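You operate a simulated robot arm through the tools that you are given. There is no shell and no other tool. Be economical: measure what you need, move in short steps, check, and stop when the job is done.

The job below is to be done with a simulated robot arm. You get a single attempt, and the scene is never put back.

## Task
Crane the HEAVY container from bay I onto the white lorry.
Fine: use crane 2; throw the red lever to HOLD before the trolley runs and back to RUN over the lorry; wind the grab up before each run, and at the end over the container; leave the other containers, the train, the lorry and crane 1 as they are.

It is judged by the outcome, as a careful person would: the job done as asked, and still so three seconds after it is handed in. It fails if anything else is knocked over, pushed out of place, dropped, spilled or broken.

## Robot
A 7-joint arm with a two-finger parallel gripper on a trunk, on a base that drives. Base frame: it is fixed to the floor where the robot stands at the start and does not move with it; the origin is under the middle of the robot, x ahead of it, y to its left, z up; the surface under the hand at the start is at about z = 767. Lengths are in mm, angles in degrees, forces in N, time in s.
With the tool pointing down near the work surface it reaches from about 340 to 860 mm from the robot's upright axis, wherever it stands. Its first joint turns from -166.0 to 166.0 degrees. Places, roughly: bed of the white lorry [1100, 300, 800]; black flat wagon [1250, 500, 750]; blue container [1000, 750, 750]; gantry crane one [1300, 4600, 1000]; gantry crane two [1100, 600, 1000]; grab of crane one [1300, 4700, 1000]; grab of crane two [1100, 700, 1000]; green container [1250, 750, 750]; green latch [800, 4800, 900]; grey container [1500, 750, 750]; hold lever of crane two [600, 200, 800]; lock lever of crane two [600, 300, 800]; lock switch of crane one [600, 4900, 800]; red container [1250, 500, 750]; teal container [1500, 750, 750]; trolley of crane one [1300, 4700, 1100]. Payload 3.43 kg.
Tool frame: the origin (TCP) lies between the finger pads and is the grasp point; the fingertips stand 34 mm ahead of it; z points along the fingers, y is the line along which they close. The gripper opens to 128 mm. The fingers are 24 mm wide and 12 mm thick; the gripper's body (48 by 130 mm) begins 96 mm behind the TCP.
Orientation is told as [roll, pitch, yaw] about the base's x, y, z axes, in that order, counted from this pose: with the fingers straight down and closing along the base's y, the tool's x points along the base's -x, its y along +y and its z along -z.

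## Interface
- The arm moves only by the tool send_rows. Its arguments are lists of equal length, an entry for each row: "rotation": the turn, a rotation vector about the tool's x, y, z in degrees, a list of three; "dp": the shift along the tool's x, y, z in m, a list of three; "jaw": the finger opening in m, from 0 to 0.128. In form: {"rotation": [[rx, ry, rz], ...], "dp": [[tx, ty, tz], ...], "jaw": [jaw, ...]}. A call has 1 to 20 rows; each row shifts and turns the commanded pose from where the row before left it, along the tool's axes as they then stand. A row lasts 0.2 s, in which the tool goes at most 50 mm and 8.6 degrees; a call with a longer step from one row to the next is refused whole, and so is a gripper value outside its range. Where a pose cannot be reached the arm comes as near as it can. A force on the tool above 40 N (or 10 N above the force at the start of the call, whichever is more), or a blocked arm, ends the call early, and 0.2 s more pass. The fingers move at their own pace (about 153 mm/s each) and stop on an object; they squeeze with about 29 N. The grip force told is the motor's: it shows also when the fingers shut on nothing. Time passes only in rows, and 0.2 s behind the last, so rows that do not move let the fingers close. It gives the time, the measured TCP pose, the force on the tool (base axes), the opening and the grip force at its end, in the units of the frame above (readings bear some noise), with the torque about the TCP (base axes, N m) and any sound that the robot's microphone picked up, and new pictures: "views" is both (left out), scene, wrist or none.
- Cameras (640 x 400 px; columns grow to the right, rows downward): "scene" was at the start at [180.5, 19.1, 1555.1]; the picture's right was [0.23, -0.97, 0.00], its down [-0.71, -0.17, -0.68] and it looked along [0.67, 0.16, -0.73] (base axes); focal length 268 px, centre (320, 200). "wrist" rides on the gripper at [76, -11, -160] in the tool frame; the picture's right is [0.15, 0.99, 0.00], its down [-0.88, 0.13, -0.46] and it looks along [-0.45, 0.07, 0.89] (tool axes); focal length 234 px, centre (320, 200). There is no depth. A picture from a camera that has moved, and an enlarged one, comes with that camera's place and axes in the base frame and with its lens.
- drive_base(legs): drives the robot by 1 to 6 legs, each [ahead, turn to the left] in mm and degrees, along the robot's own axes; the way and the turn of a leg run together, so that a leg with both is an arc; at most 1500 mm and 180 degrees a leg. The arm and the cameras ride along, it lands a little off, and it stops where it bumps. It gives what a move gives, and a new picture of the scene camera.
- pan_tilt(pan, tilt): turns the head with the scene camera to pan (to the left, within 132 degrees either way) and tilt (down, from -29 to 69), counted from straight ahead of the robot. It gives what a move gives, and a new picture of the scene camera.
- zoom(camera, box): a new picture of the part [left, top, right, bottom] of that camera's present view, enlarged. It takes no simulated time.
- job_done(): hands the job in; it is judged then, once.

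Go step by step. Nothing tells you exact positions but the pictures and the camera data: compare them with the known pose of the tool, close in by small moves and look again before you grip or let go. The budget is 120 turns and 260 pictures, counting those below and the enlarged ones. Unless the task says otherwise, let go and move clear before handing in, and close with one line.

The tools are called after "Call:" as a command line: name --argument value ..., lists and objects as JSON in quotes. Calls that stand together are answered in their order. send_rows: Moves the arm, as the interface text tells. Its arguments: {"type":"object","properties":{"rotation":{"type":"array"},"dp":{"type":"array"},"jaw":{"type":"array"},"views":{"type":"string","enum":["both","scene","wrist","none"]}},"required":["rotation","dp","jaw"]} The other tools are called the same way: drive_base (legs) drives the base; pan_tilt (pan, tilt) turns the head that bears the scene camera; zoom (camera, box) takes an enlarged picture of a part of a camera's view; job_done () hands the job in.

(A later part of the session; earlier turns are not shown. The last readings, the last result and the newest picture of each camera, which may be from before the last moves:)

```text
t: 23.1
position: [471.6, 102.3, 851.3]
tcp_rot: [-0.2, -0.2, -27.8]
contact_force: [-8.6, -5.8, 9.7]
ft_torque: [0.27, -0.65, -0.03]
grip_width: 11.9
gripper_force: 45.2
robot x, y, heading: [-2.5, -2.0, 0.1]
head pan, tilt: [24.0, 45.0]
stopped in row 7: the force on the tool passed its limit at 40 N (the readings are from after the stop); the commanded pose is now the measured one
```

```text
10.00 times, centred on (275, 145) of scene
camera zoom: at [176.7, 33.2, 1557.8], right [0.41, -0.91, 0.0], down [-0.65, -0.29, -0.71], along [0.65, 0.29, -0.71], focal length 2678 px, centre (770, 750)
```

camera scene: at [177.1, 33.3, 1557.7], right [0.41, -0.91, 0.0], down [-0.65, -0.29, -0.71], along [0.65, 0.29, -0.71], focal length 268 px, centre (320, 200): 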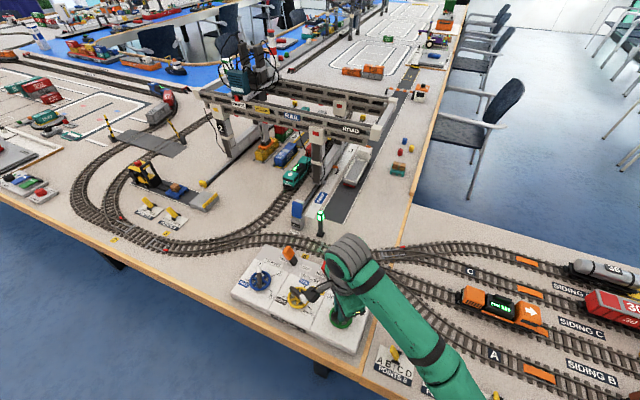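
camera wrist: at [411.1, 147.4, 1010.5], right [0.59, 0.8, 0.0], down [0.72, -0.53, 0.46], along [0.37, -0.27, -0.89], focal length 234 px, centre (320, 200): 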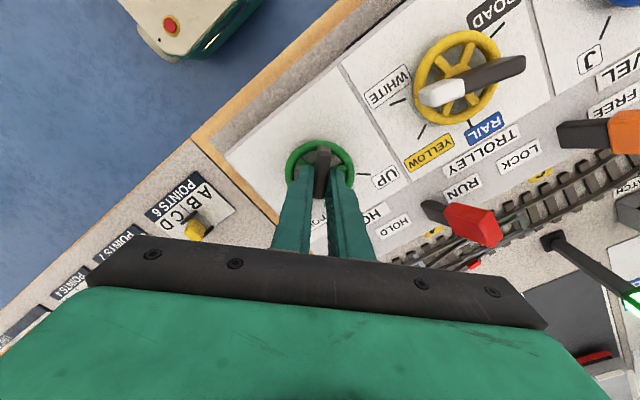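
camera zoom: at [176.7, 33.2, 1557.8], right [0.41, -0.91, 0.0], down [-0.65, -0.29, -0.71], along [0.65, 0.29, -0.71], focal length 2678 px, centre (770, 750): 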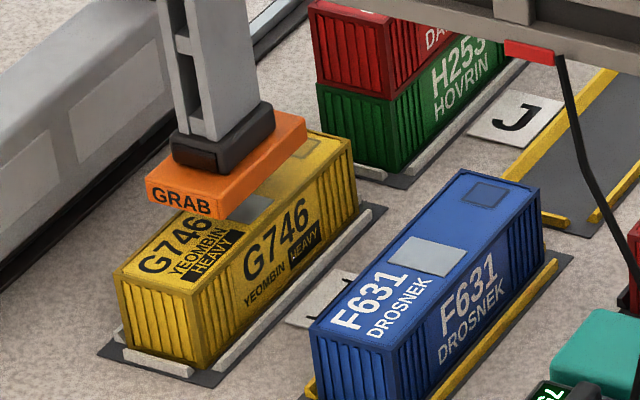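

The container stayed, so HOLD is what makes the grab hold. I wind down again, then throw the red lever.

Call:
send_rows --rotation '[[0, 0, 4], [0, 0, 4], [0, 0, 4], [0, 0, 4], [0, 0, 3], [0, 0, 1.5], [0, 0, 0]]' --dp '[[0, 0, 0], [0, 0, 0], [0, 0, 0], [0, 0, 0], [0, 0, 0], [0, 0, 0], [0, 0, 0]]' --jaw '[0, 0, 0, 0, 0, 0, 0]' --views "none"

Call:
zoom --camera "scene" --box '[245, 125, 305, 165]'

```text
t: 24.7
position: [472.0, 103.5, 851.5]
tcp_rot: [-0.2, -0.2, -48.6]
contact_force: [6.7, -2.5, 31.5]
ft_torque: [-0.15, -0.59, 0.02]
grip_width: 11.8
gripper_force: 44.7
robot x, y, heading: [2.6, 0.7, -0.2]
head pan, tilt: [24.0, 45.0]
```

```text
10.00 times, centred on (275, 145) of scene
camera zoom: at [176.8, 33.3, 1557.8], right [0.41, -0.91, 0.0], down [-0.65, -0.29, -0.71], along [0.65, 0.29, -0.71], focal length 2678 px, centre (770, 750)
```

zoom: 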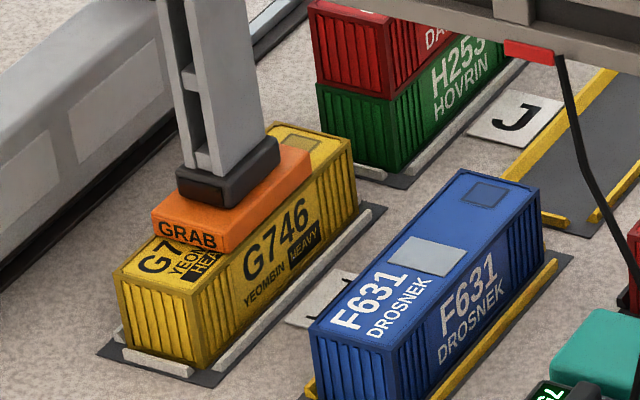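

Grab is seated. I release the hoist bar, rise, and go to the right-hand (+y) side of the red lever.

Call:
send_rows --rotation '[[0, 0, 0], [0, 0, 0], [0, 0, 0], [0, 0, 0], [0, 0, -8.1], [0, 0, -8.1], [0, 0, -8.1], [0, 0, -8.1], [0, 0, -8.1], [0, 0, -8.1], [0, 0, 0], [0, 0, 0], [0, 0, 0], [0, 0, 0]]' --dp '[[0, 0, 0], [0, 0, 0], [0, 0, -0.04], [0, 0, -0.04], [0, 0, 0], [0, 0, 0], [0, 0, 0], [0, 0, 0], [0, 0, 0], [0, 0, 0], [-0.035, 0.038, 0], [-0.035, 0.038, 0], [-0.035, 0.038, 0], [0, 0, 0]]' --jaw '[0.05, 0.05, 0.05, 0.05, 0.05, 0.05, 0.05, 0.05, 0.05, 0.05, 0.0, 0.0, 0.0, 0.0]' --views "both"

Call:
zoom --camera "wrist" --box '[220, 80, 420, 260]'

Call:
zoom --camera "scene" --box '[210, 90, 400, 350]'

```text
refused: row 11 steps farther than a row can; nothing moved
```

```text
2.22 times, centred on (320, 170) of wrist
camera zoom: at [413.8, 151.4, 1009.8], right [0.64, 0.77, 0.0], down [0.68, -0.57, 0.46], along [0.35, -0.3, -0.89], focal length 520 px, centre (320, 267)
```

zoom: 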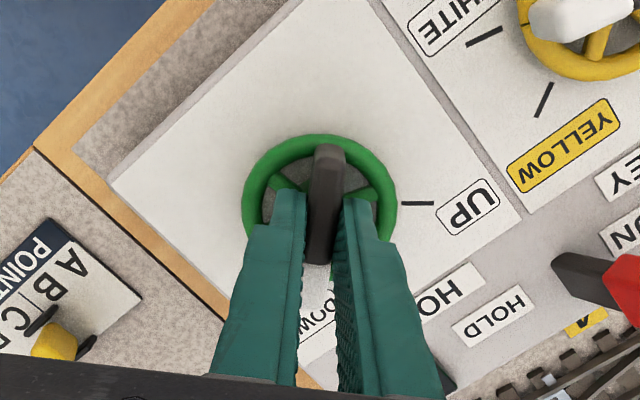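

```text
1.54 times, centred on (305, 220) of scene
camera zoom: at [176.8, 33.3, 1557.8], right [0.41, -0.91, 0.0], down [-0.65, -0.29, -0.71], along [0.65, 0.29, -0.71], focal length 412 px, centre (343, 169)
```

zoom: 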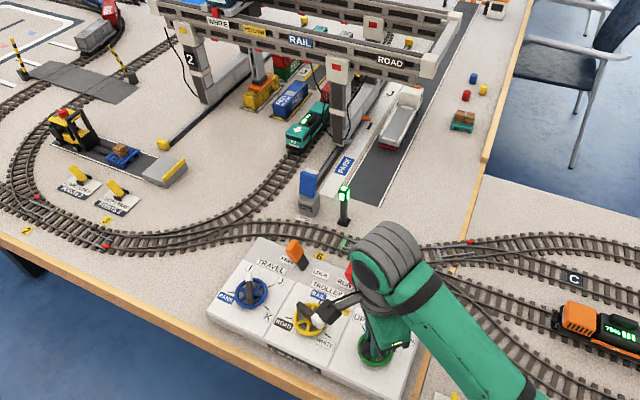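

Call:
send_rows --rotation '[[0, 0, 0], [0, 0, 0], [0, 0, 0], [0, 0, 0], [0, 0, -8.1], [0, 0, -8.1], [0, 0, -8.1], [0, 0, -8.1], [0, 0, -8.1], [0, 0, -8.1], [0, 0, 0], [0, 0, 0], [0, 0, 0], [0, 0, 0], [0, 0, 0]]' --dp '[[0, 0, 0], [0, 0, 0], [0, 0, -0.04], [0, 0, -0.04], [0, 0, 0], [0, 0, 0], [0, 0, 0], [0, 0, 0], [0, 0, 0], [0, 0, 0], [-0.026, 0.0285, 0], [-0.026, 0.0285, 0], [-0.026, 0.0285, 0], [-0.026, 0.0285, 0], [0, 0, 0]]' --jaw '[0.05, 0.05, 0.05, 0.05, 0.05, 0.05, 0.05, 0.05, 0.05, 0.05, 0.0, 0.0, 0.0, 0.0, 0.0]' --views "both"

Call:
zoom --camera "wrist" --box '[220, 80, 420, 260]'

Call:
zoom --camera "scene" --box '[210, 230, 400, 350]'

```text
t: 27.9
position: [576.6, 213.3, 926.6]
tcp_rot: [-0.5, 0.0, 0.2]
contact_force: [1.7, 0.5, -0.3]
ft_torque: [-0.03, -0.02, 0.01]
grip_width: 0.1
gripper_force: 28.9
robot x, y, heading: [1.9, -0.3, 0.3]
head pan, tilt: [24.0, 45.0]
camera scene: at [177.2, 33.5, 1557.7], right [0.41, -0.91, 0.0], down [-0.65, -0.29, -0.71], along [0.65, 0.29, -0.71], focal length 268 px, centre (320, 200)
camera wrist: at [501.2, 202.7, 1086.3], right [-0.15, 0.99, -0.01], down [0.88, 0.14, 0.45], along [0.45, 0.06, -0.89], focal length 234 px, centre (320, 200)
```

scene: 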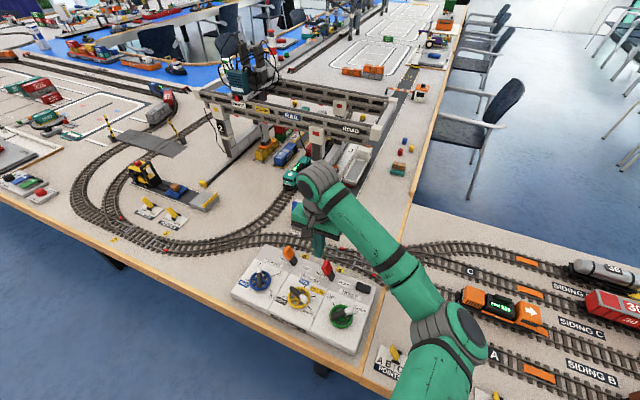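
wrist: 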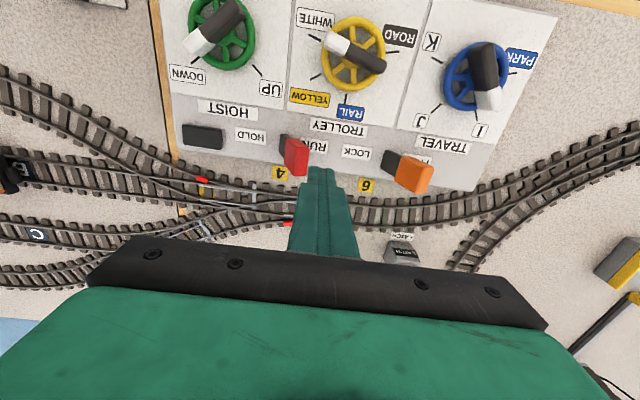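

```text
2.22 times, centred on (320, 170) of wrist
camera zoom: at [501.2, 202.7, 1086.3], right [-0.15, 0.99, -0.01], down [0.88, 0.14, 0.45], along [0.45, 0.06, -0.89], focal length 520 px, centre (320, 267)
```

zoom: 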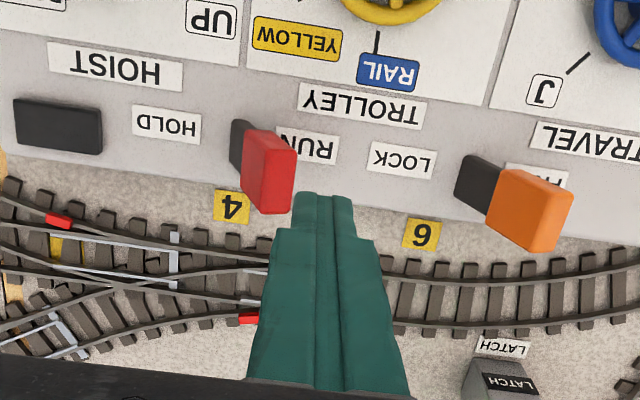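

```text
3.33 times, centred on (305, 290) of scene
camera zoom: at [177.2, 33.5, 1557.7], right [0.41, -0.91, 0.0], down [-0.65, -0.29, -0.71], along [0.65, 0.29, -0.71], focal length 893 px, centre (370, -100)
```

zoom: 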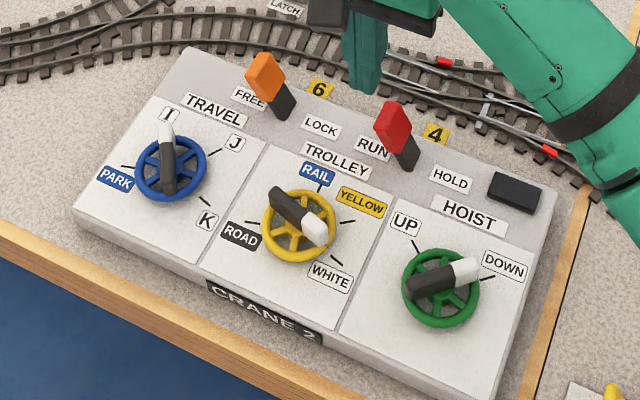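

The lever cap is at about (578,186,840) leaning to RUN. I lower beside it and push it toward HOLD (−y).

Call:
send_rows --rotation '[[0, 0, 0], [0, 0, 0], [0, 0, 0], [0, 0, 0], [0, 0, 0], [0, 0, 0], [0, 0, 0], [0, 0, 0], [0, 0, 0], [0, 0, 0]]' --dp '[[0, 0.004, 0.03], [0, 0, 0.03], [0, -0.01, 0], [0, -0.007, 0], [0, -0.007, 0], [0, -0.007, 0], [0, -0.007, 0], [0, -0.006, 0], [0, -0.004, 0], [0, 0, 0]]' --jaw '[0, 0, 0, 0, 0, 0, 0, 0, 0, 0]' --views "both"

Call:
zoom --camera "wrist" --box '[220, 80, 420, 260]'

Call:
zoom --camera "scene" --box '[210, 230, 400, 350]'

```text
t: 30.1
position: [578.5, 171.9, 870.6]
tcp_rot: [-0.3, -0.1, 0.2]
contact_force: [-0.3, 0.8, 0.3]
ft_torque: [0.0, 0.05, 0.0]
grip_width: 0.1
gripper_force: 28.9
robot x, y, heading: [-0.1, -0.4, -0.0]
head pan, tilt: [24.0, 45.0]
camera scene: at [177.2, 33.5, 1557.7], right [0.41, -0.91, 0.0], down [-0.65, -0.29, -0.71], along [0.65, 0.29, -0.71], focal length 268 px, centre (320, 200)
camera wrist: at [502.1, 160.4, 1029.3], right [-0.15, 0.99, -0.01], down [0.88, 0.14, 0.45], along [0.45, 0.06, -0.89], focal length 234 px, centre (320, 200)
```

scene: 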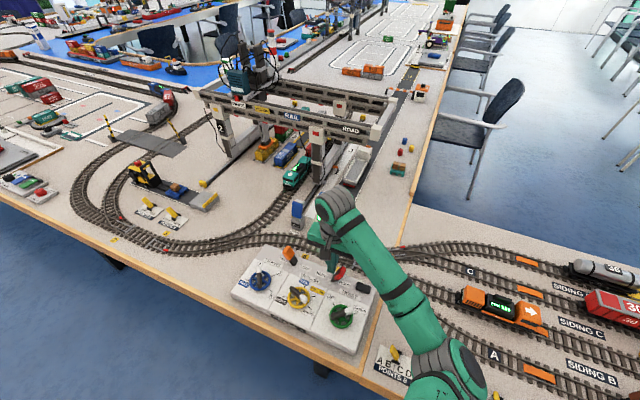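
wrist: 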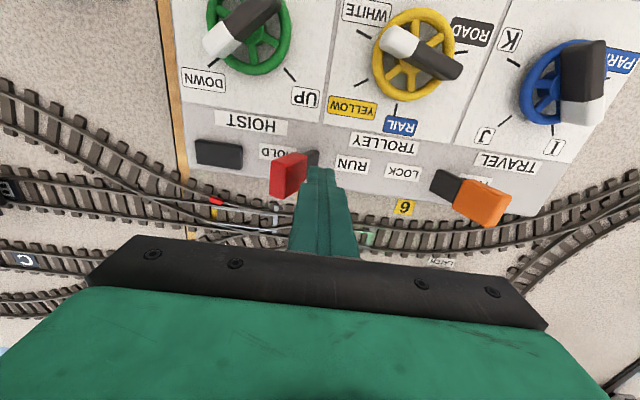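

```text
2.22 times, centred on (320, 170) of wrist
camera zoom: at [502.1, 160.4, 1029.3], right [-0.15, 0.99, -0.01], down [0.88, 0.14, 0.45], along [0.45, 0.06, -0.89], focal length 520 px, centre (320, 267)
```

zoom: 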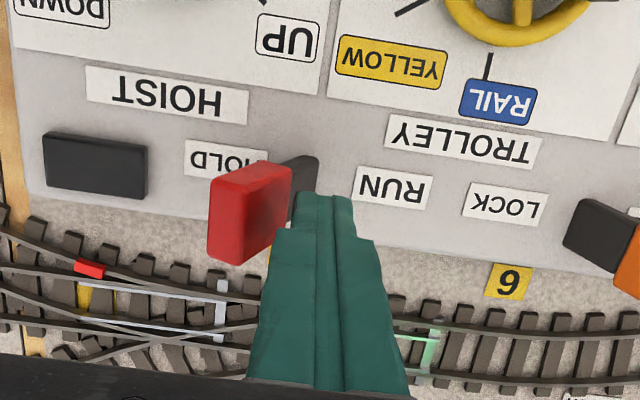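

```text
3.33 times, centred on (305, 290) of scene
camera zoom: at [177.2, 33.5, 1557.7], right [0.41, -0.91, 0.0], down [-0.65, -0.29, -0.71], along [0.65, 0.29, -0.71], focal length 893 px, centre (370, -100)
```

zoom: 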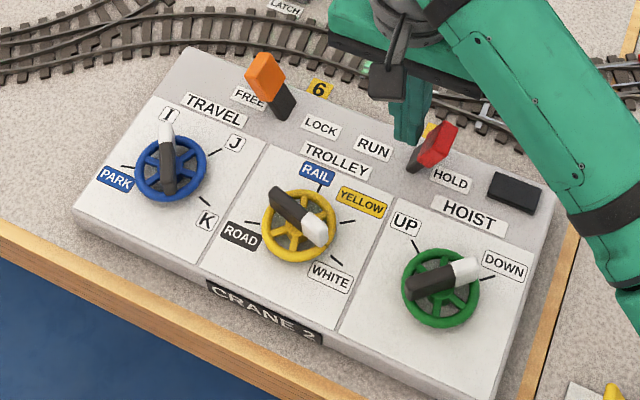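

Lever is at HOLD. Back to the HOIST bar, fingers square to its DOWN direction.

Call:
send_rows --rotation '[[0, 0, 0], [0, 0, 0], [0, 0, 7.9], [0, 0, 7.9], [0, 0, 7.9], [0, 0, 7.9], [0, 0, 7.9], [0, 0, 7.9], [0, 0, 0]]' --dp '[[0, 0, -0.03], [0, 0, -0.03], [0, 0, 0], [0, 0, 0], [0, 0, 0], [0, 0, 0], [0, 0, 0], [0, 0, 0], [0, 0, 0]]' --jaw '[0, 0.05, 0.05, 0.05, 0.05, 0.05, 0.05, 0.05, 0.05]' --views "none"

```text
t: 32.1
position: [576.1, 173.3, 931.4]
tcp_rot: [-0.3, -0.2, -47.2]
contact_force: [0.3, 0.2, -0.2]
ft_torque: [0.01, 0.0, -0.01]
grip_width: 49.8
gripper_force: 0.1
robot x, y, heading: [1.2, 0.0, -0.2]
head pan, tilt: [24.0, 45.0]
```

Call:
send_rows --rotation '[[0, 0, 0], [0, 0, 0], [0, 0, 0], [0, 0, 0], [0, 0, 0], [0, 0, 0]]' --dp '[[0.00425, -0.0315, 0], [0.00425, -0.0315, 0], [0.00425, -0.0315, 0], [0.00425, -0.0315, 0], [0, 0, 0.03], [0, 0, 0]]' --jaw '[0.05, 0.05, 0.05, 0.05, 0.05, 0.05]' --views "wrist"

Call:
zoom --camera "wrist" --box '[220, 80, 420, 260]'

```text
t: 33.5
position: [472.4, 99.2, 901.3]
tcp_rot: [-0.2, -0.2, -47.2]
contact_force: [-0.6, 0.8, -0.3]
ft_torque: [0.01, -0.02, 0.01]
grip_width: 49.8
gripper_force: 0.1
robot x, y, heading: [-1.5, -1.6, -0.3]
head pan, tilt: [24.0, 45.0]
camera wrist: at [411.8, 146.4, 1059.5], right [0.63, 0.78, 0.0], down [0.69, -0.55, 0.46], along [0.35, -0.29, -0.89], focal length 234 px, centre (320, 200)
```

wrist: 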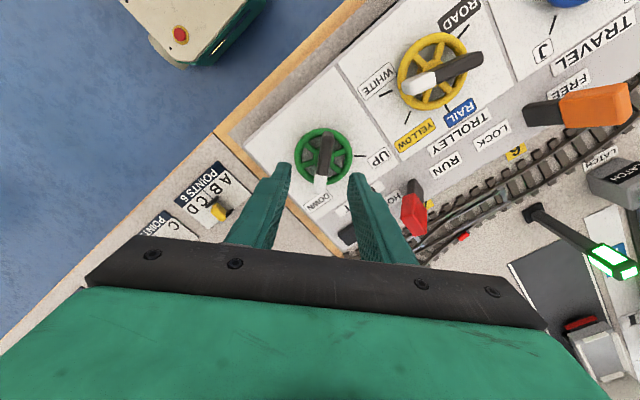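

```text
2.22 times, centred on (320, 170) of wrist
camera zoom: at [411.8, 146.4, 1059.5], right [0.63, 0.78, 0.0], down [0.69, -0.55, 0.46], along [0.35, -0.29, -0.89], focal length 520 px, centre (320, 267)
```

zoom: 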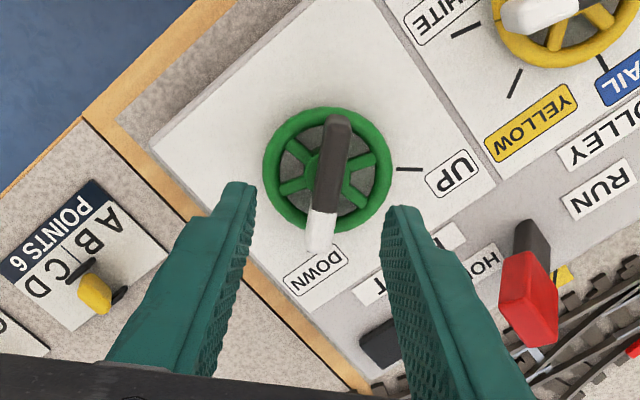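

The bar sits about 10° further round; I align, then descend and grip.

Call:
send_rows --rotation '[[0, 0, 4.5], [0, 0, 4.5], [0, 0, 0], [0, 0, 0]]' --dp '[[0.002, 0.003, 0], [0, 0, 0.025], [0, 0, 0.022], [0, 0, 0]]' --jaw '[0.05, 0.05, 0.05, 0.05]' --views "wrist"

Call:
zoom --camera "wrist" --box '[220, 80, 420, 260]'

```text
t: 34.5
position: [473.1, 101.7, 853.5]
tcp_rot: [-0.2, -0.3, -56.3]
contact_force: [0.2, 0.0, 0.3]
ft_torque: [0.0, 0.03, 0.0]
grip_width: 50.0
gripper_force: 0.0
robot x, y, heading: [0.7, -2.4, -0.0]
head pan, tilt: [24.0, 45.0]
camera wrist: at [422.0, 158.3, 1012.3], right [0.74, 0.67, 0.0], down [0.6, -0.66, 0.46], along [0.31, -0.34, -0.89], focal length 234 px, centre (320, 200)
```

wrist: 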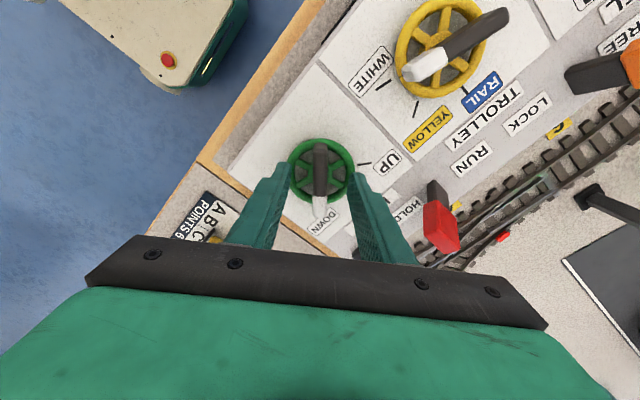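

```text
2.22 times, centred on (320, 170) of wrist
camera zoom: at [422.0, 158.3, 1012.3], right [0.74, 0.67, 0.0], down [0.6, -0.66, 0.46], along [0.31, -0.34, -0.89], focal length 520 px, centre (320, 267)
```

zoom: 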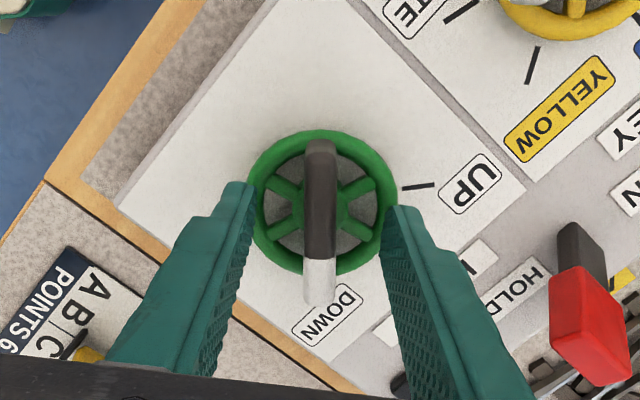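

Call:
send_rows --rotation '[[0, 0, 0], [0, 0, 0], [0, 0, 0], [0, 0, -4], [0, 0, -4], [0, 0, -4], [0, 0, -4], [0, 0, -4], [0, 0, -4], [0, 0, -4], [0, 0, 0]]' --dp '[[0, 0, 0], [0, 0, 0], [0, 0, 0], [0, 0, 0], [0, 0, 0], [0, 0, 0], [0, 0, 0], [0, 0, 0], [0, 0, 0], [0, 0, 0], [0, 0, 0]]' --jaw '[0, 0, 0, 0, 0, 0, 0, 0, 0, 0, 0]' --views "none"

Call:
zoom --camera "scene" --box '[230, 110, 320, 170]'

```text
t: 36.9
position: [473.7, 101.2, 854.8]
tcp_rot: [-0.4, -0.1, -28.2]
contact_force: [-12.2, -17.2, -28.4]
ft_torque: [-0.08, -0.37, -0.07]
grip_width: 11.9
gripper_force: 45.3
robot x, y, heading: [-1.6, -2.9, 0.1]
head pan, tilt: [24.0, 45.0]
```

```text
6.67 times, centred on (275, 140) of scene
camera zoom: at [177.3, 33.0, 1557.7], right [0.41, -0.91, 0.0], down [-0.65, -0.29, -0.71], along [0.65, 0.29, -0.71], focal length 1785 px, centre (620, 600)
```

zoom: 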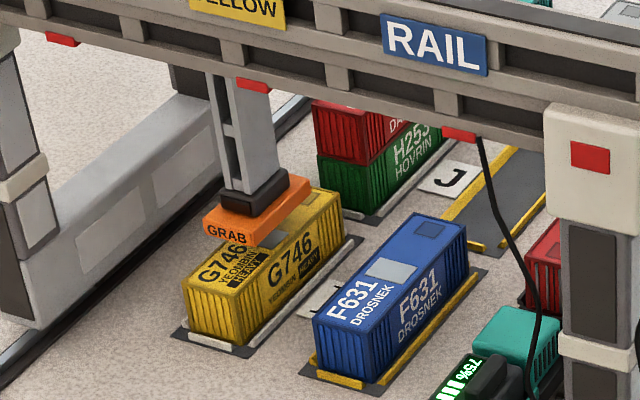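

The container still isn't taken, although the lever is at HOLD. I look closely at the alignment of grab, trolley marks and lever.

Call:
zoom --camera "scene" --box '[225, 70, 305, 125]'

Call:
zoom --camera "scene" --box '[250, 130, 290, 160]'

Call:
zoom --camera "scene" --box '[270, 255, 400, 345]'

```text
7.27 times, centred on (265, 98) of scene
camera zoom: at [177.3, 33.0, 1557.7], right [0.41, -0.91, 0.0], down [-0.65, -0.29, -0.71], along [0.65, 0.29, -0.71], focal length 1947 px, centre (720, 946)
```

zoom: 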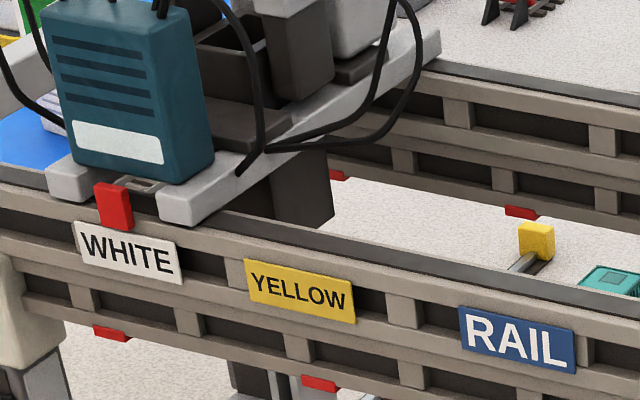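

```text
13.33 times, centred on (270, 145) of scene
camera zoom: at [177.3, 33.0, 1557.7], right [0.41, -0.91, 0.0], down [-0.65, -0.29, -0.71], along [0.65, 0.29, -0.71], focal length 3570 px, centre (987, 933)
```

zoom: 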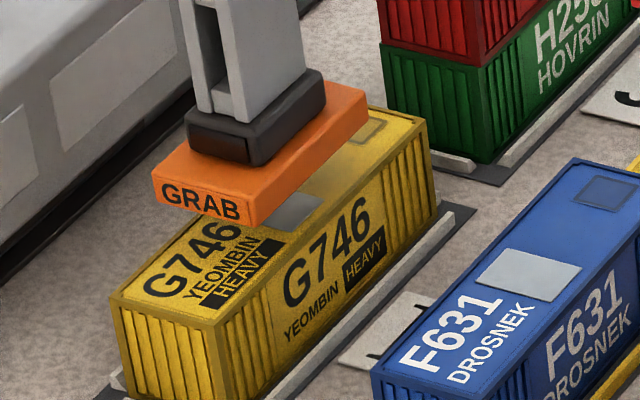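

```text
4.44 times, centred on (335, 300) of scene
camera zoom: at [177.3, 33.0, 1557.7], right [0.41, -0.91, 0.0], down [-0.65, -0.29, -0.71], along [0.65, 0.29, -0.71], focal length 1190 px, centre (253, -244)
```

zoom: 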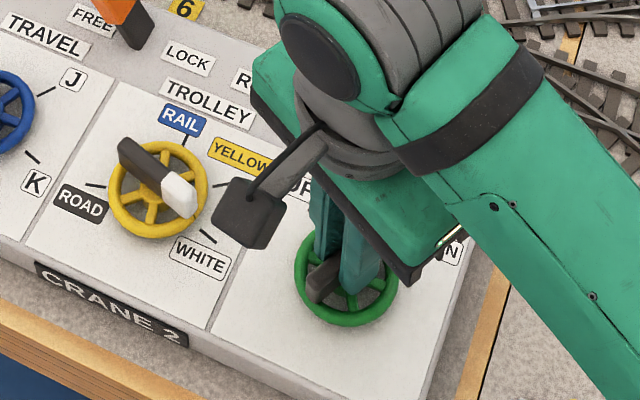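

Trolley pointer is truly on its WHITE tick. I wind fully down again with HOLD set and inspect for a gap.

Call:
send_rows --rotation '[[0, 0, 4], [0, 0, 4], [0, 0, 4], [0, 0, 4], [0, 0, 4], [0, 0, 4], [0, 0, 3], [0, 0, 2], [0, 0, 0], [0, 0, 0]]' --dp '[[0, 0, 0], [0, 0, 0], [0, 0, 0], [0, 0, 0], [0, 0, 0], [0, 0, 0], [0, 0, 0], [0, 0, 0], [0, 0, 0], [0, 0, 0]]' --jaw '[0, 0, 0, 0, 0, 0, 0, 0, 0, 0]' --views "none"

Call:
zoom --camera "scene" --box '[250, 130, 290, 160]'

Call:
zoom --camera "wrist" --box '[220, 80, 420, 260]'

```text
t: 39.1
position: [473.1, 101.5, 855.5]
tcp_rot: [-0.3, -0.4, -57.2]
contact_force: [-4.5, -32.5, 0.1]
ft_torque: [-0.24, -0.3, 1.97]
grip_width: 25.3
gripper_force: 45.2
robot x, y, heading: [1.8, -3.6, 0.1]
head pan, tilt: [24.0, 45.0]
```

```text
13.33 times, centred on (270, 145) of scene
camera zoom: at [176.9, 32.3, 1557.7], right [0.41, -0.91, 0.0], down [-0.65, -0.29, -0.71], along [0.65, 0.29, -0.71], focal length 3570 px, centre (987, 933)
```

zoom: 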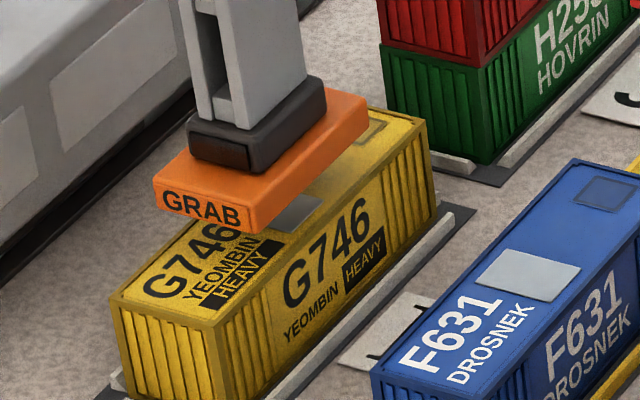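

```text
2.22 times, centred on (320, 170) of wrist
camera zoom: at [423.3, 159.1, 1013.4], right [0.75, 0.66, -0.01], down [0.59, -0.67, 0.46], along [0.3, -0.35, -0.89], focal length 520 px, centre (320, 267)
```

zoom: 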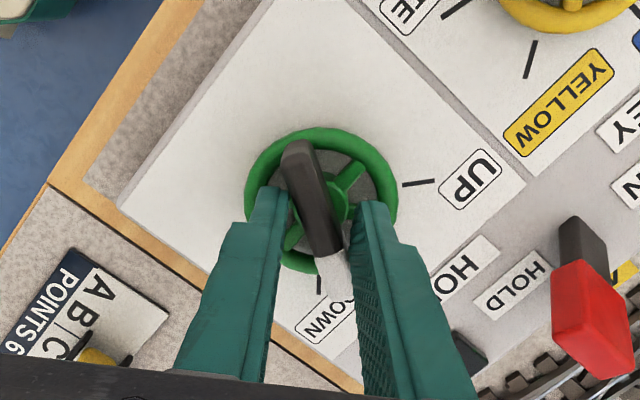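

HOLD acts as a pawl: the wheel winds up but won't go down, so the bar slipped in my fingers. I release, and set the lever back to RUN to lower fully again.

Call:
send_rows --rotation '[[0, 0, 0], [0, 0, 0], [0, 0, 0], [0, 0, 0], [0, 0, -8.15], [0, 0, -8.15], [0, 0, -8.15], [0, 0, -8.15], [0, 0, -8.15], [0, 0, -8.15], [0, 0, -8.15], [0, 0, 0], [0, 0, 0], [0, 0, 0], [0, 0, 0]]' --dp '[[0, 0, 0], [0, 0, 0], [0, 0, -0.04], [0, 0, -0.035], [0, 0, 0], [0, 0, 0], [0, 0, 0], [0, 0, 0], [0, 0, 0], [0, 0, 0], [0, 0, 0], [-0.035, 0.005, 0], [-0.035, 0.005, 0], [-0.034, 0.005, 0], [0, 0, 0]]' --jaw '[0.06, 0.06, 0.06, 0.06, 0.06, 0.06, 0.06, 0.06, 0.06, 0.06, 0.06, 0.0, 0.0, 0.0, 0.0]' --views "wrist"

Call:
zoom --camera "wrist" --box '[180, 0, 420, 260]'

Call:
zoom --camera "scene" --box '[250, 130, 290, 160]'

```text
t: 42.3
position: [576.1, 117.8, 932.0]
tcp_rot: [-0.3, 0.0, -0.1]
contact_force: [0.6, 0.1, 0.4]
ft_torque: [0.03, -0.01, 0.0]
grip_width: 0.0
gripper_force: 28.9
robot x, y, heading: [-1.4, -0.5, -0.2]
head pan, tilt: [24.0, 45.0]
camera wrist: at [500.8, 107.1, 1090.5], right [-0.14, 0.99, -0.01], down [0.88, 0.13, 0.45], along [0.45, 0.06, -0.89], focal length 234 px, centre (320, 200)
```

wrist: 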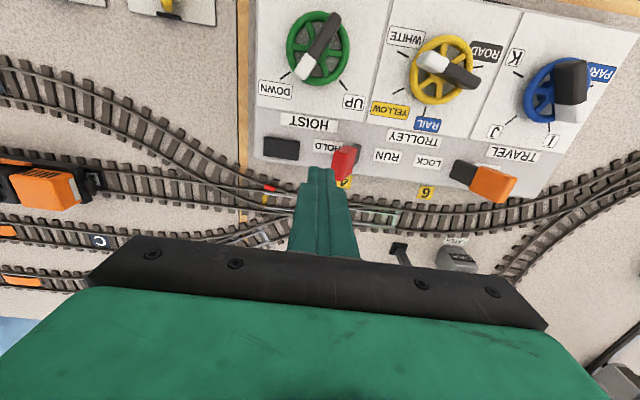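

```text
1.54 times, centred on (300, 130) of wrist
camera zoom: at [500.8, 107.1, 1090.5], right [-0.14, 0.99, -0.01], down [0.88, 0.13, 0.45], along [0.45, 0.06, -0.89], focal length 360 px, centre (351, 308)
```

zoom: 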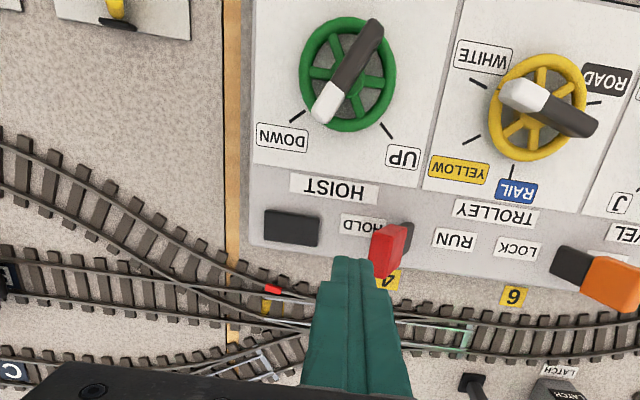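

```text
13.33 times, centred on (270, 145) of scene
camera zoom: at [177.1, 33.4, 1557.7], right [0.41, -0.91, 0.0], down [-0.65, -0.29, -0.71], along [0.65, 0.29, -0.71], focal length 3570 px, centre (987, 933)
```

zoom: 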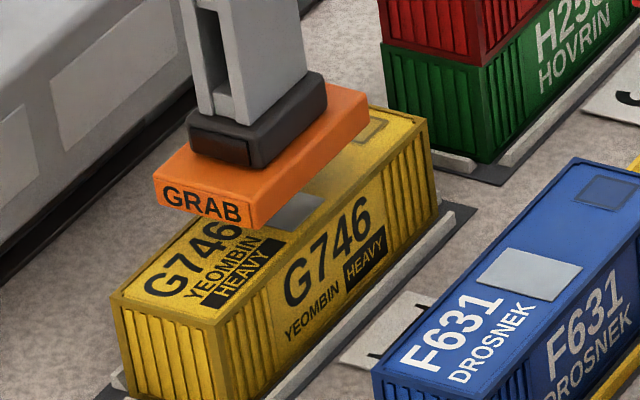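

Call:
send_rows --rotation '[[0, 0, 0], [0, 0, 0], [0, 0, 0], [0, 0, 0], [0, 0, 0], [0, 0, 0], [0, 0, 0], [0, 0, 0], [0, 0, 0], [0, 0, 0], [0, 0, 0]]' --dp '[[0, -0.006, 0.031], [0, 0, 0.03], [0, 0.01, 0], [0, 0.008, 0], [0, 0.007, 0], [0, 0.007, 0], [0, 0.007, 0], [0, 0.007, 0], [0, 0.006, 0], [0, 0.003, 0], [0, 0, 0]]' --jaw '[0, 0, 0, 0, 0, 0, 0, 0, 0, 0, 0]' --views "wrist"

Call:
zoom --camera "scene" --box '[210, 230, 400, 350]'

Call:
zoom --camera "scene" --box '[250, 130, 290, 160]'

```text
t: 44.7
position: [577.7, 166.8, 868.0]
tcp_rot: [-0.4, 0.0, -0.2]
contact_force: [-0.5, -8.4, 0.5]
ft_torque: [-0.25, 0.0, 0.01]
grip_width: 0.0
gripper_force: 28.7
robot x, y, heading: [-1.2, -0.6, 0.1]
head pan, tilt: [24.0, 45.0]
camera wrist: at [501.9, 156.2, 1026.8], right [-0.14, 0.99, -0.01], down [0.88, 0.13, 0.45], along [0.45, 0.06, -0.89], focal length 234 px, centre (320, 200)
```

wrist: 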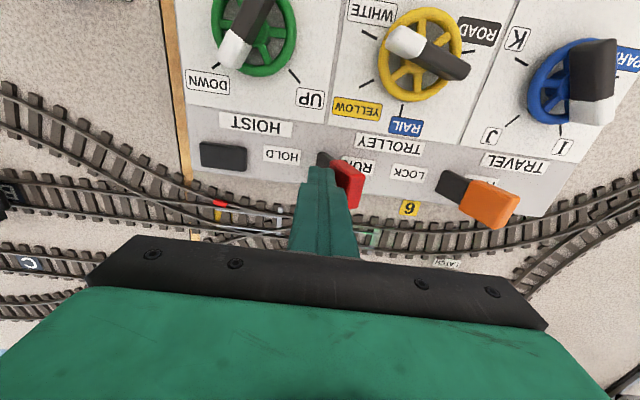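

```text
3.33 times, centred on (305, 290) of scene
camera zoom: at [177.3, 33.1, 1557.7], right [0.41, -0.91, 0.0], down [-0.65, -0.29, -0.71], along [0.65, 0.29, -0.71], focal length 893 px, centre (370, -100)
```

zoom: 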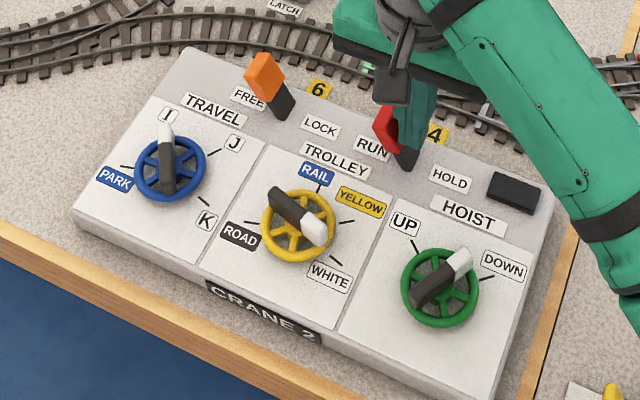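

```text
13.33 times, centred on (270, 145) of scene
camera zoom: at [177.3, 33.1, 1557.7], right [0.41, -0.91, 0.0], down [-0.65, -0.29, -0.71], along [0.65, 0.29, -0.71], focal length 3570 px, centre (987, 933)
```

zoom: 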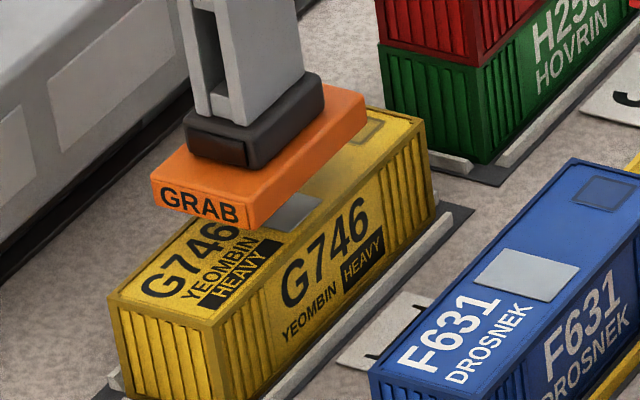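

RUN is set again. Back to the hoist bar (now at about −33°).

Call:
send_rows --rotation '[[0, 0, 0], [0, 0, 0], [0, 0, 0], [0, 0, 0], [0, 0, 0], [0, 0, 6.6], [0, 0, 6.6], [0, 0, 6.6], [0, 0, 6.6], [0, 0, 6.6], [0, 0, 0], [0, 0, 0]]' --dp '[[0, -0.005, -0.03], [0, 0, -0.034], [0.035, -0.02, 0], [0.035, -0.02, 0], [0.035, -0.02, 0], [0, 0, 0], [0, 0, 0], [0, 0, 0], [0, 0, 0], [0, 0, 0], [0, 0, 0.04], [0, 0, 0]]' --jaw '[0, 0, 0.05, 0.05, 0.05, 0.05, 0.05, 0.05, 0.05, 0.05, 0.05, 0.05]' --views "wrist"

Call:
zoom --camera "wrist" --box '[220, 80, 420, 260]'

```text
t: 47.3
position: [473.0, 103.7, 895.2]
tcp_rot: [-0.4, -0.2, -33.3]
contact_force: [1.0, 0.3, 0.3]
ft_torque: [0.0, 0.0, -0.02]
grip_width: 50.1
gripper_force: 0.0
robot x, y, heading: [-0.5, -5.4, 0.2]
head pan, tilt: [24.0, 45.0]
camera wrist: at [402.4, 135.8, 1053.3], right [0.42, 0.91, -0.01], down [0.81, -0.37, 0.46], along [0.41, -0.2, -0.89], focal length 234 px, centre (320, 200)
```

wrist: 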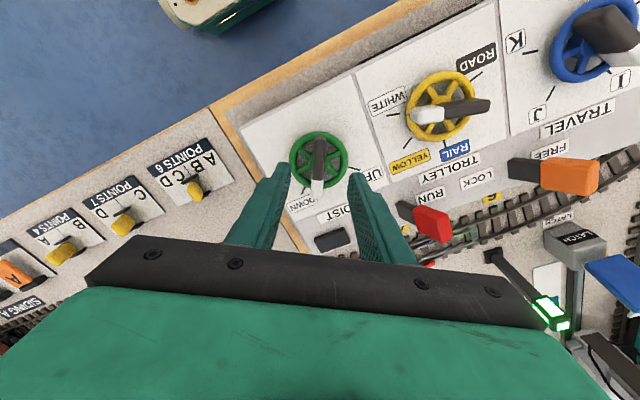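

```text
2.22 times, centred on (320, 170) of wrist
camera zoom: at [402.4, 135.8, 1053.3], right [0.42, 0.91, -0.01], down [0.81, -0.37, 0.46], along [0.41, -0.2, -0.89], focal length 520 px, centre (320, 267)
```

zoom: 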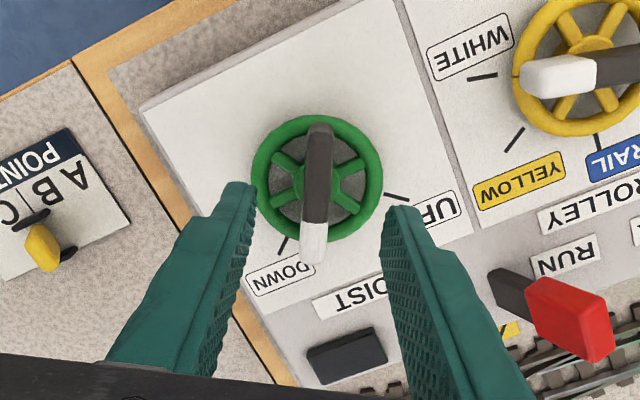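

Call:
send_rows --rotation '[[0, 0, 0], [0, 0, 0], [0, 0, 0], [0, 0, 0], [0, 0, 0], [0, 0, 4], [0, 0, 4], [0, 0, 4], [0, 0, 4], [0, 0, 4], [0, 0, 4], [0, 0, 2], [0, 0, 0], [0, 0, 0]]' --dp '[[0, 0, 0.022], [0, 0, 0.021], [0, 0, 0], [0, 0, 0], [0, 0, 0], [0, 0, 0], [0, 0, 0], [0, 0, 0], [0, 0, 0], [0, 0, 0], [0, 0, 0], [0, 0, 0], [0, 0, 0], [0, 0, 0]]' --jaw '[0.05, 0.05, 0, 0, 0, 0, 0, 0, 0, 0, 0, 0, 0, 0]' --views "none"

Call:
zoom --camera "scene" --box '[250, 130, 290, 160]'

Call:
zoom --camera "wrist" --box '[220, 80, 420, 260]'

```text
t: 50.3
position: [473.0, 102.6, 850.0]
tcp_rot: [0.0, -0.3, -59.1]
contact_force: [3.6, 26.3, 25.7]
ft_torque: [0.74, -0.64, 1.21]
grip_width: 15.5
gripper_force: 44.6
robot x, y, heading: [-0.3, -0.3, -0.0]
head pan, tilt: [24.0, 45.0]
```

```text
13.33 times, centred on (270, 145) of scene
camera zoom: at [176.8, 34.1, 1557.7], right [0.41, -0.91, 0.0], down [-0.65, -0.29, -0.71], along [0.65, 0.29, -0.71], focal length 3570 px, centre (987, 933)
```

zoom: 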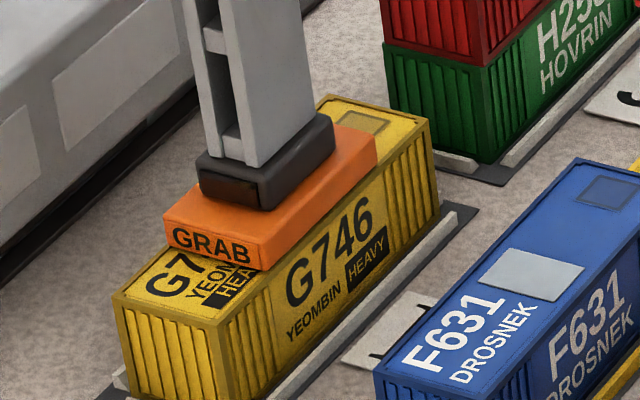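

```text
2.22 times, centred on (320, 170) of wrist
camera zoom: at [423.9, 161.5, 1007.7], right [0.77, 0.63, 0.0], down [0.56, -0.69, 0.46], along [0.29, -0.36, -0.89], focal length 520 px, centre (320, 267)
```

zoom: 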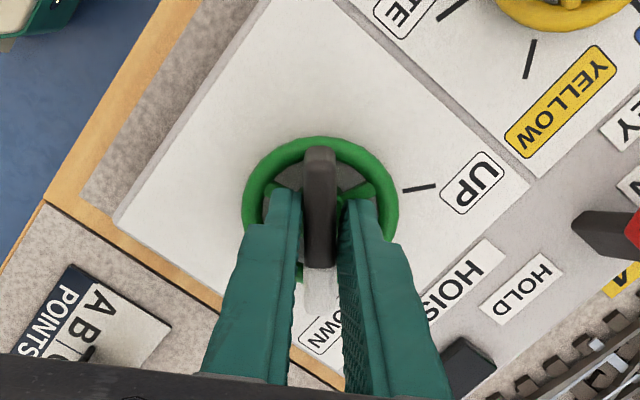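

The grab is now pressed firmly (the wheel resists). I test-lift in RUN.

Call:
send_rows --rotation '[[0, 0, 0], [0, 0, -4], [0, 0, -4], [0, 0, -4], [0, 0, -4], [0, 0, -4], [0, 0, -4], [0, 0, 0]]' --dp '[[0, 0, 0], [0, 0, 0], [0, 0, 0], [0, 0, 0], [0, 0, 0], [0, 0, 0], [0, 0, 0], [0, 0, 0]]' --jaw '[0, 0, 0, 0, 0, 0, 0, 0]' --views "none"

Call:
zoom --camera "scene" --box '[250, 130, 290, 160]'

```text
t: 52.1
position: [473.5, 102.4, 849.6]
tcp_rot: [-0.4, -0.2, -35.1]
contact_force: [8.3, 12.8, 10.6]
ft_torque: [1.69, 0.06, 0.0]
grip_width: 11.9
gripper_force: 45.3
robot x, y, heading: [-3.3, -2.6, -0.1]
head pan, tilt: [24.0, 45.0]
```

```text
13.33 times, centred on (270, 145) of scene
camera zoom: at [177.3, 33.6, 1557.7], right [0.41, -0.91, 0.0], down [-0.65, -0.29, -0.71], along [0.65, 0.29, -0.71], focal length 3570 px, centre (987, 933)
```

zoom: 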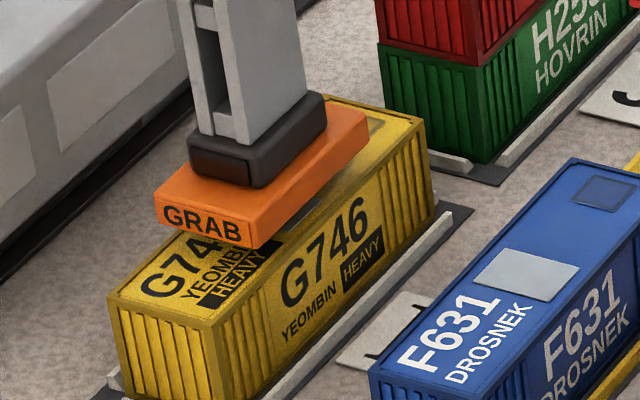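

Still not lifted. I wind down again, let go of the bar so the wheel can settle into its DOWN detent by itself, and look at everything.

Call:
send_rows --rotation '[[0, 0, 0], [0, 0, 4], [0, 0, 4], [0, 0, 4], [0, 0, 4], [0, 0, 3], [0, 0, 3], [0, 0, 0], [0, 0, 0], [0, 0, 0], [0, 0, 0], [0, 0, 0], [0, 0, 0]]' --dp '[[0, 0, -0.003], [0, 0, 0], [0, 0, 0], [0, 0, 0], [0, 0, 0], [0, 0, 0], [0, 0, 0], [0, 0, 0], [0, 0, 0], [0, 0, 0], [0, 0, -0.04], [0, 0, -0.04], [0, 0, 0]]' --jaw '[0, 0, 0, 0, 0, 0, 0, 0, 0.05, 0.05, 0.05, 0.05, 0.05]' --views "wrist"

Call:
zoom --camera "wrist" --box '[220, 80, 420, 260]'

Call:
zoom --camera "scene" --box '[250, 130, 290, 160]'

```text
t: 54.9
position: [471.9, 102.9, 934.7]
tcp_rot: [-0.2, -0.3, -57.1]
contact_force: [-0.8, 0.4, -0.1]
ft_torque: [-0.02, 0.04, 0.0]
grip_width: 49.9
gripper_force: 0.0
robot x, y, heading: [-2.1, -0.4, 0.0]
head pan, tilt: [24.0, 45.0]
camera wrist: at [421.6, 160.8, 1092.7], right [0.75, 0.66, 0.0], down [0.59, -0.67, 0.46], along [0.3, -0.35, -0.89], focal length 234 px, centre (320, 200)
```

wrist: 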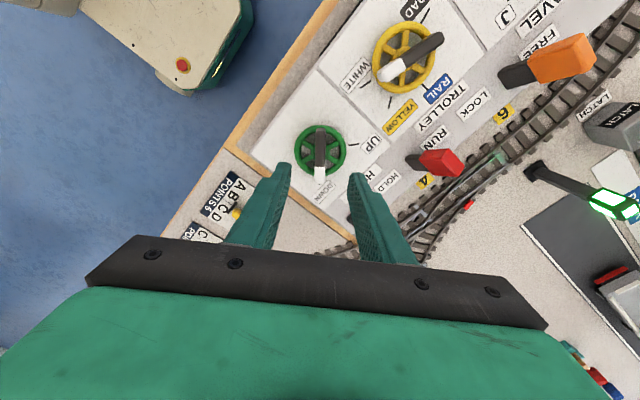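

```text
2.22 times, centred on (320, 170) of wrist
camera zoom: at [421.6, 160.8, 1092.7], right [0.75, 0.66, 0.0], down [0.59, -0.67, 0.46], along [0.3, -0.35, -0.89], focal length 520 px, centre (320, 267)
```

zoom: 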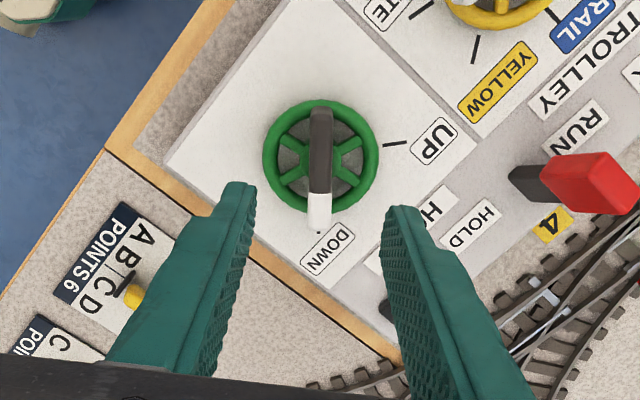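

```text
13.33 times, centred on (270, 145) of scene
camera zoom: at [177.2, 33.6, 1557.7], right [0.41, -0.91, 0.0], down [-0.65, -0.29, -0.71], along [0.65, 0.29, -0.71], focal length 3570 px, centre (987, 933)
```

zoom: 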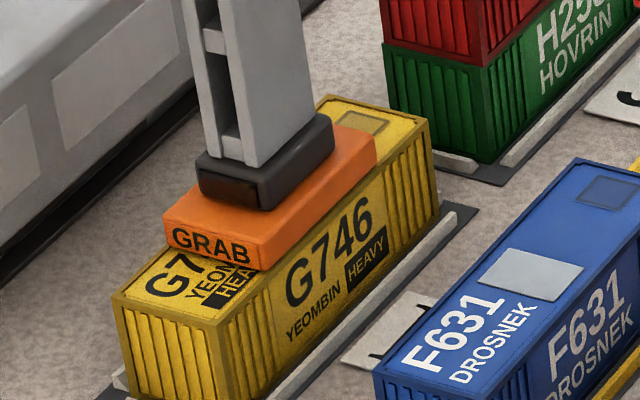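

The wheel rests exactly on the DOWN tick and the grab sits on the container. I grip again and lift in RUN from this full detent.

Call:
send_rows --rotation '[[0, 0, 0], [0, 0, 0], [0, 0, 0], [0, 0, 0], [0, 0, 0], [0, 0, 0], [0, 0, -4], [0, 0, -4], [0, 0, -4], [0, 0, -4], [0, 0, -4], [0, 0, -4], [0, 0, 0]]' --dp '[[0, 0, 0.04], [0, 0, 0.039], [0, 0, 0], [0, 0, 0], [0, 0, 0], [0, 0, 0], [0, 0, 0], [0, 0, 0], [0, 0, 0], [0, 0, 0], [0, 0, 0], [0, 0, 0], [0, 0, 0]]' --jaw '[0.05, 0.05, 0.05, 0, 0, 0, 0, 0, 0, 0, 0, 0, 0]' --views "none"

Call:
zoom --camera "scene" --box '[250, 130, 290, 160]'

```text
t: 57.4
position: [472.4, 100.2, 854.3]
tcp_rot: [-0.1, -0.2, -35.6]
contact_force: [1.0, 0.2, -1.4]
ft_torque: [0.31, 0.11, -0.02]
grip_width: 11.9
gripper_force: 44.9
robot x, y, heading: [-0.2, 2.9, -0.3]
head pan, tilt: [24.0, 45.0]
stopped in row 12: the force on the tool passed its limit at 41 N (the readings are from after the stop); the commanded pose is now the measured one
```

```text
13.33 times, centred on (270, 145) of scene
camera zoom: at [177.0, 33.4, 1557.7], right [0.41, -0.91, 0.0], down [-0.65, -0.29, -0.71], along [0.65, 0.29, -0.71], focal length 3570 px, centre (987, 933)
```

zoom: 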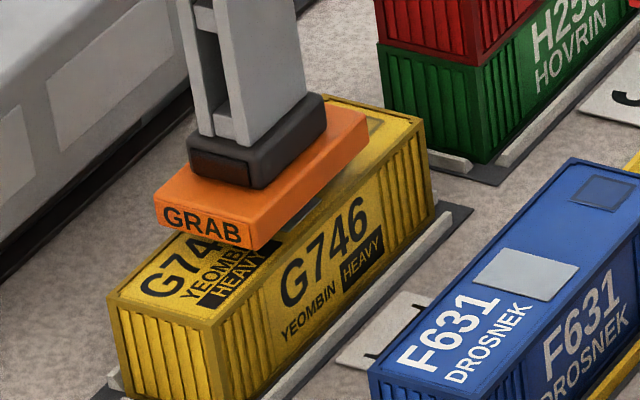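

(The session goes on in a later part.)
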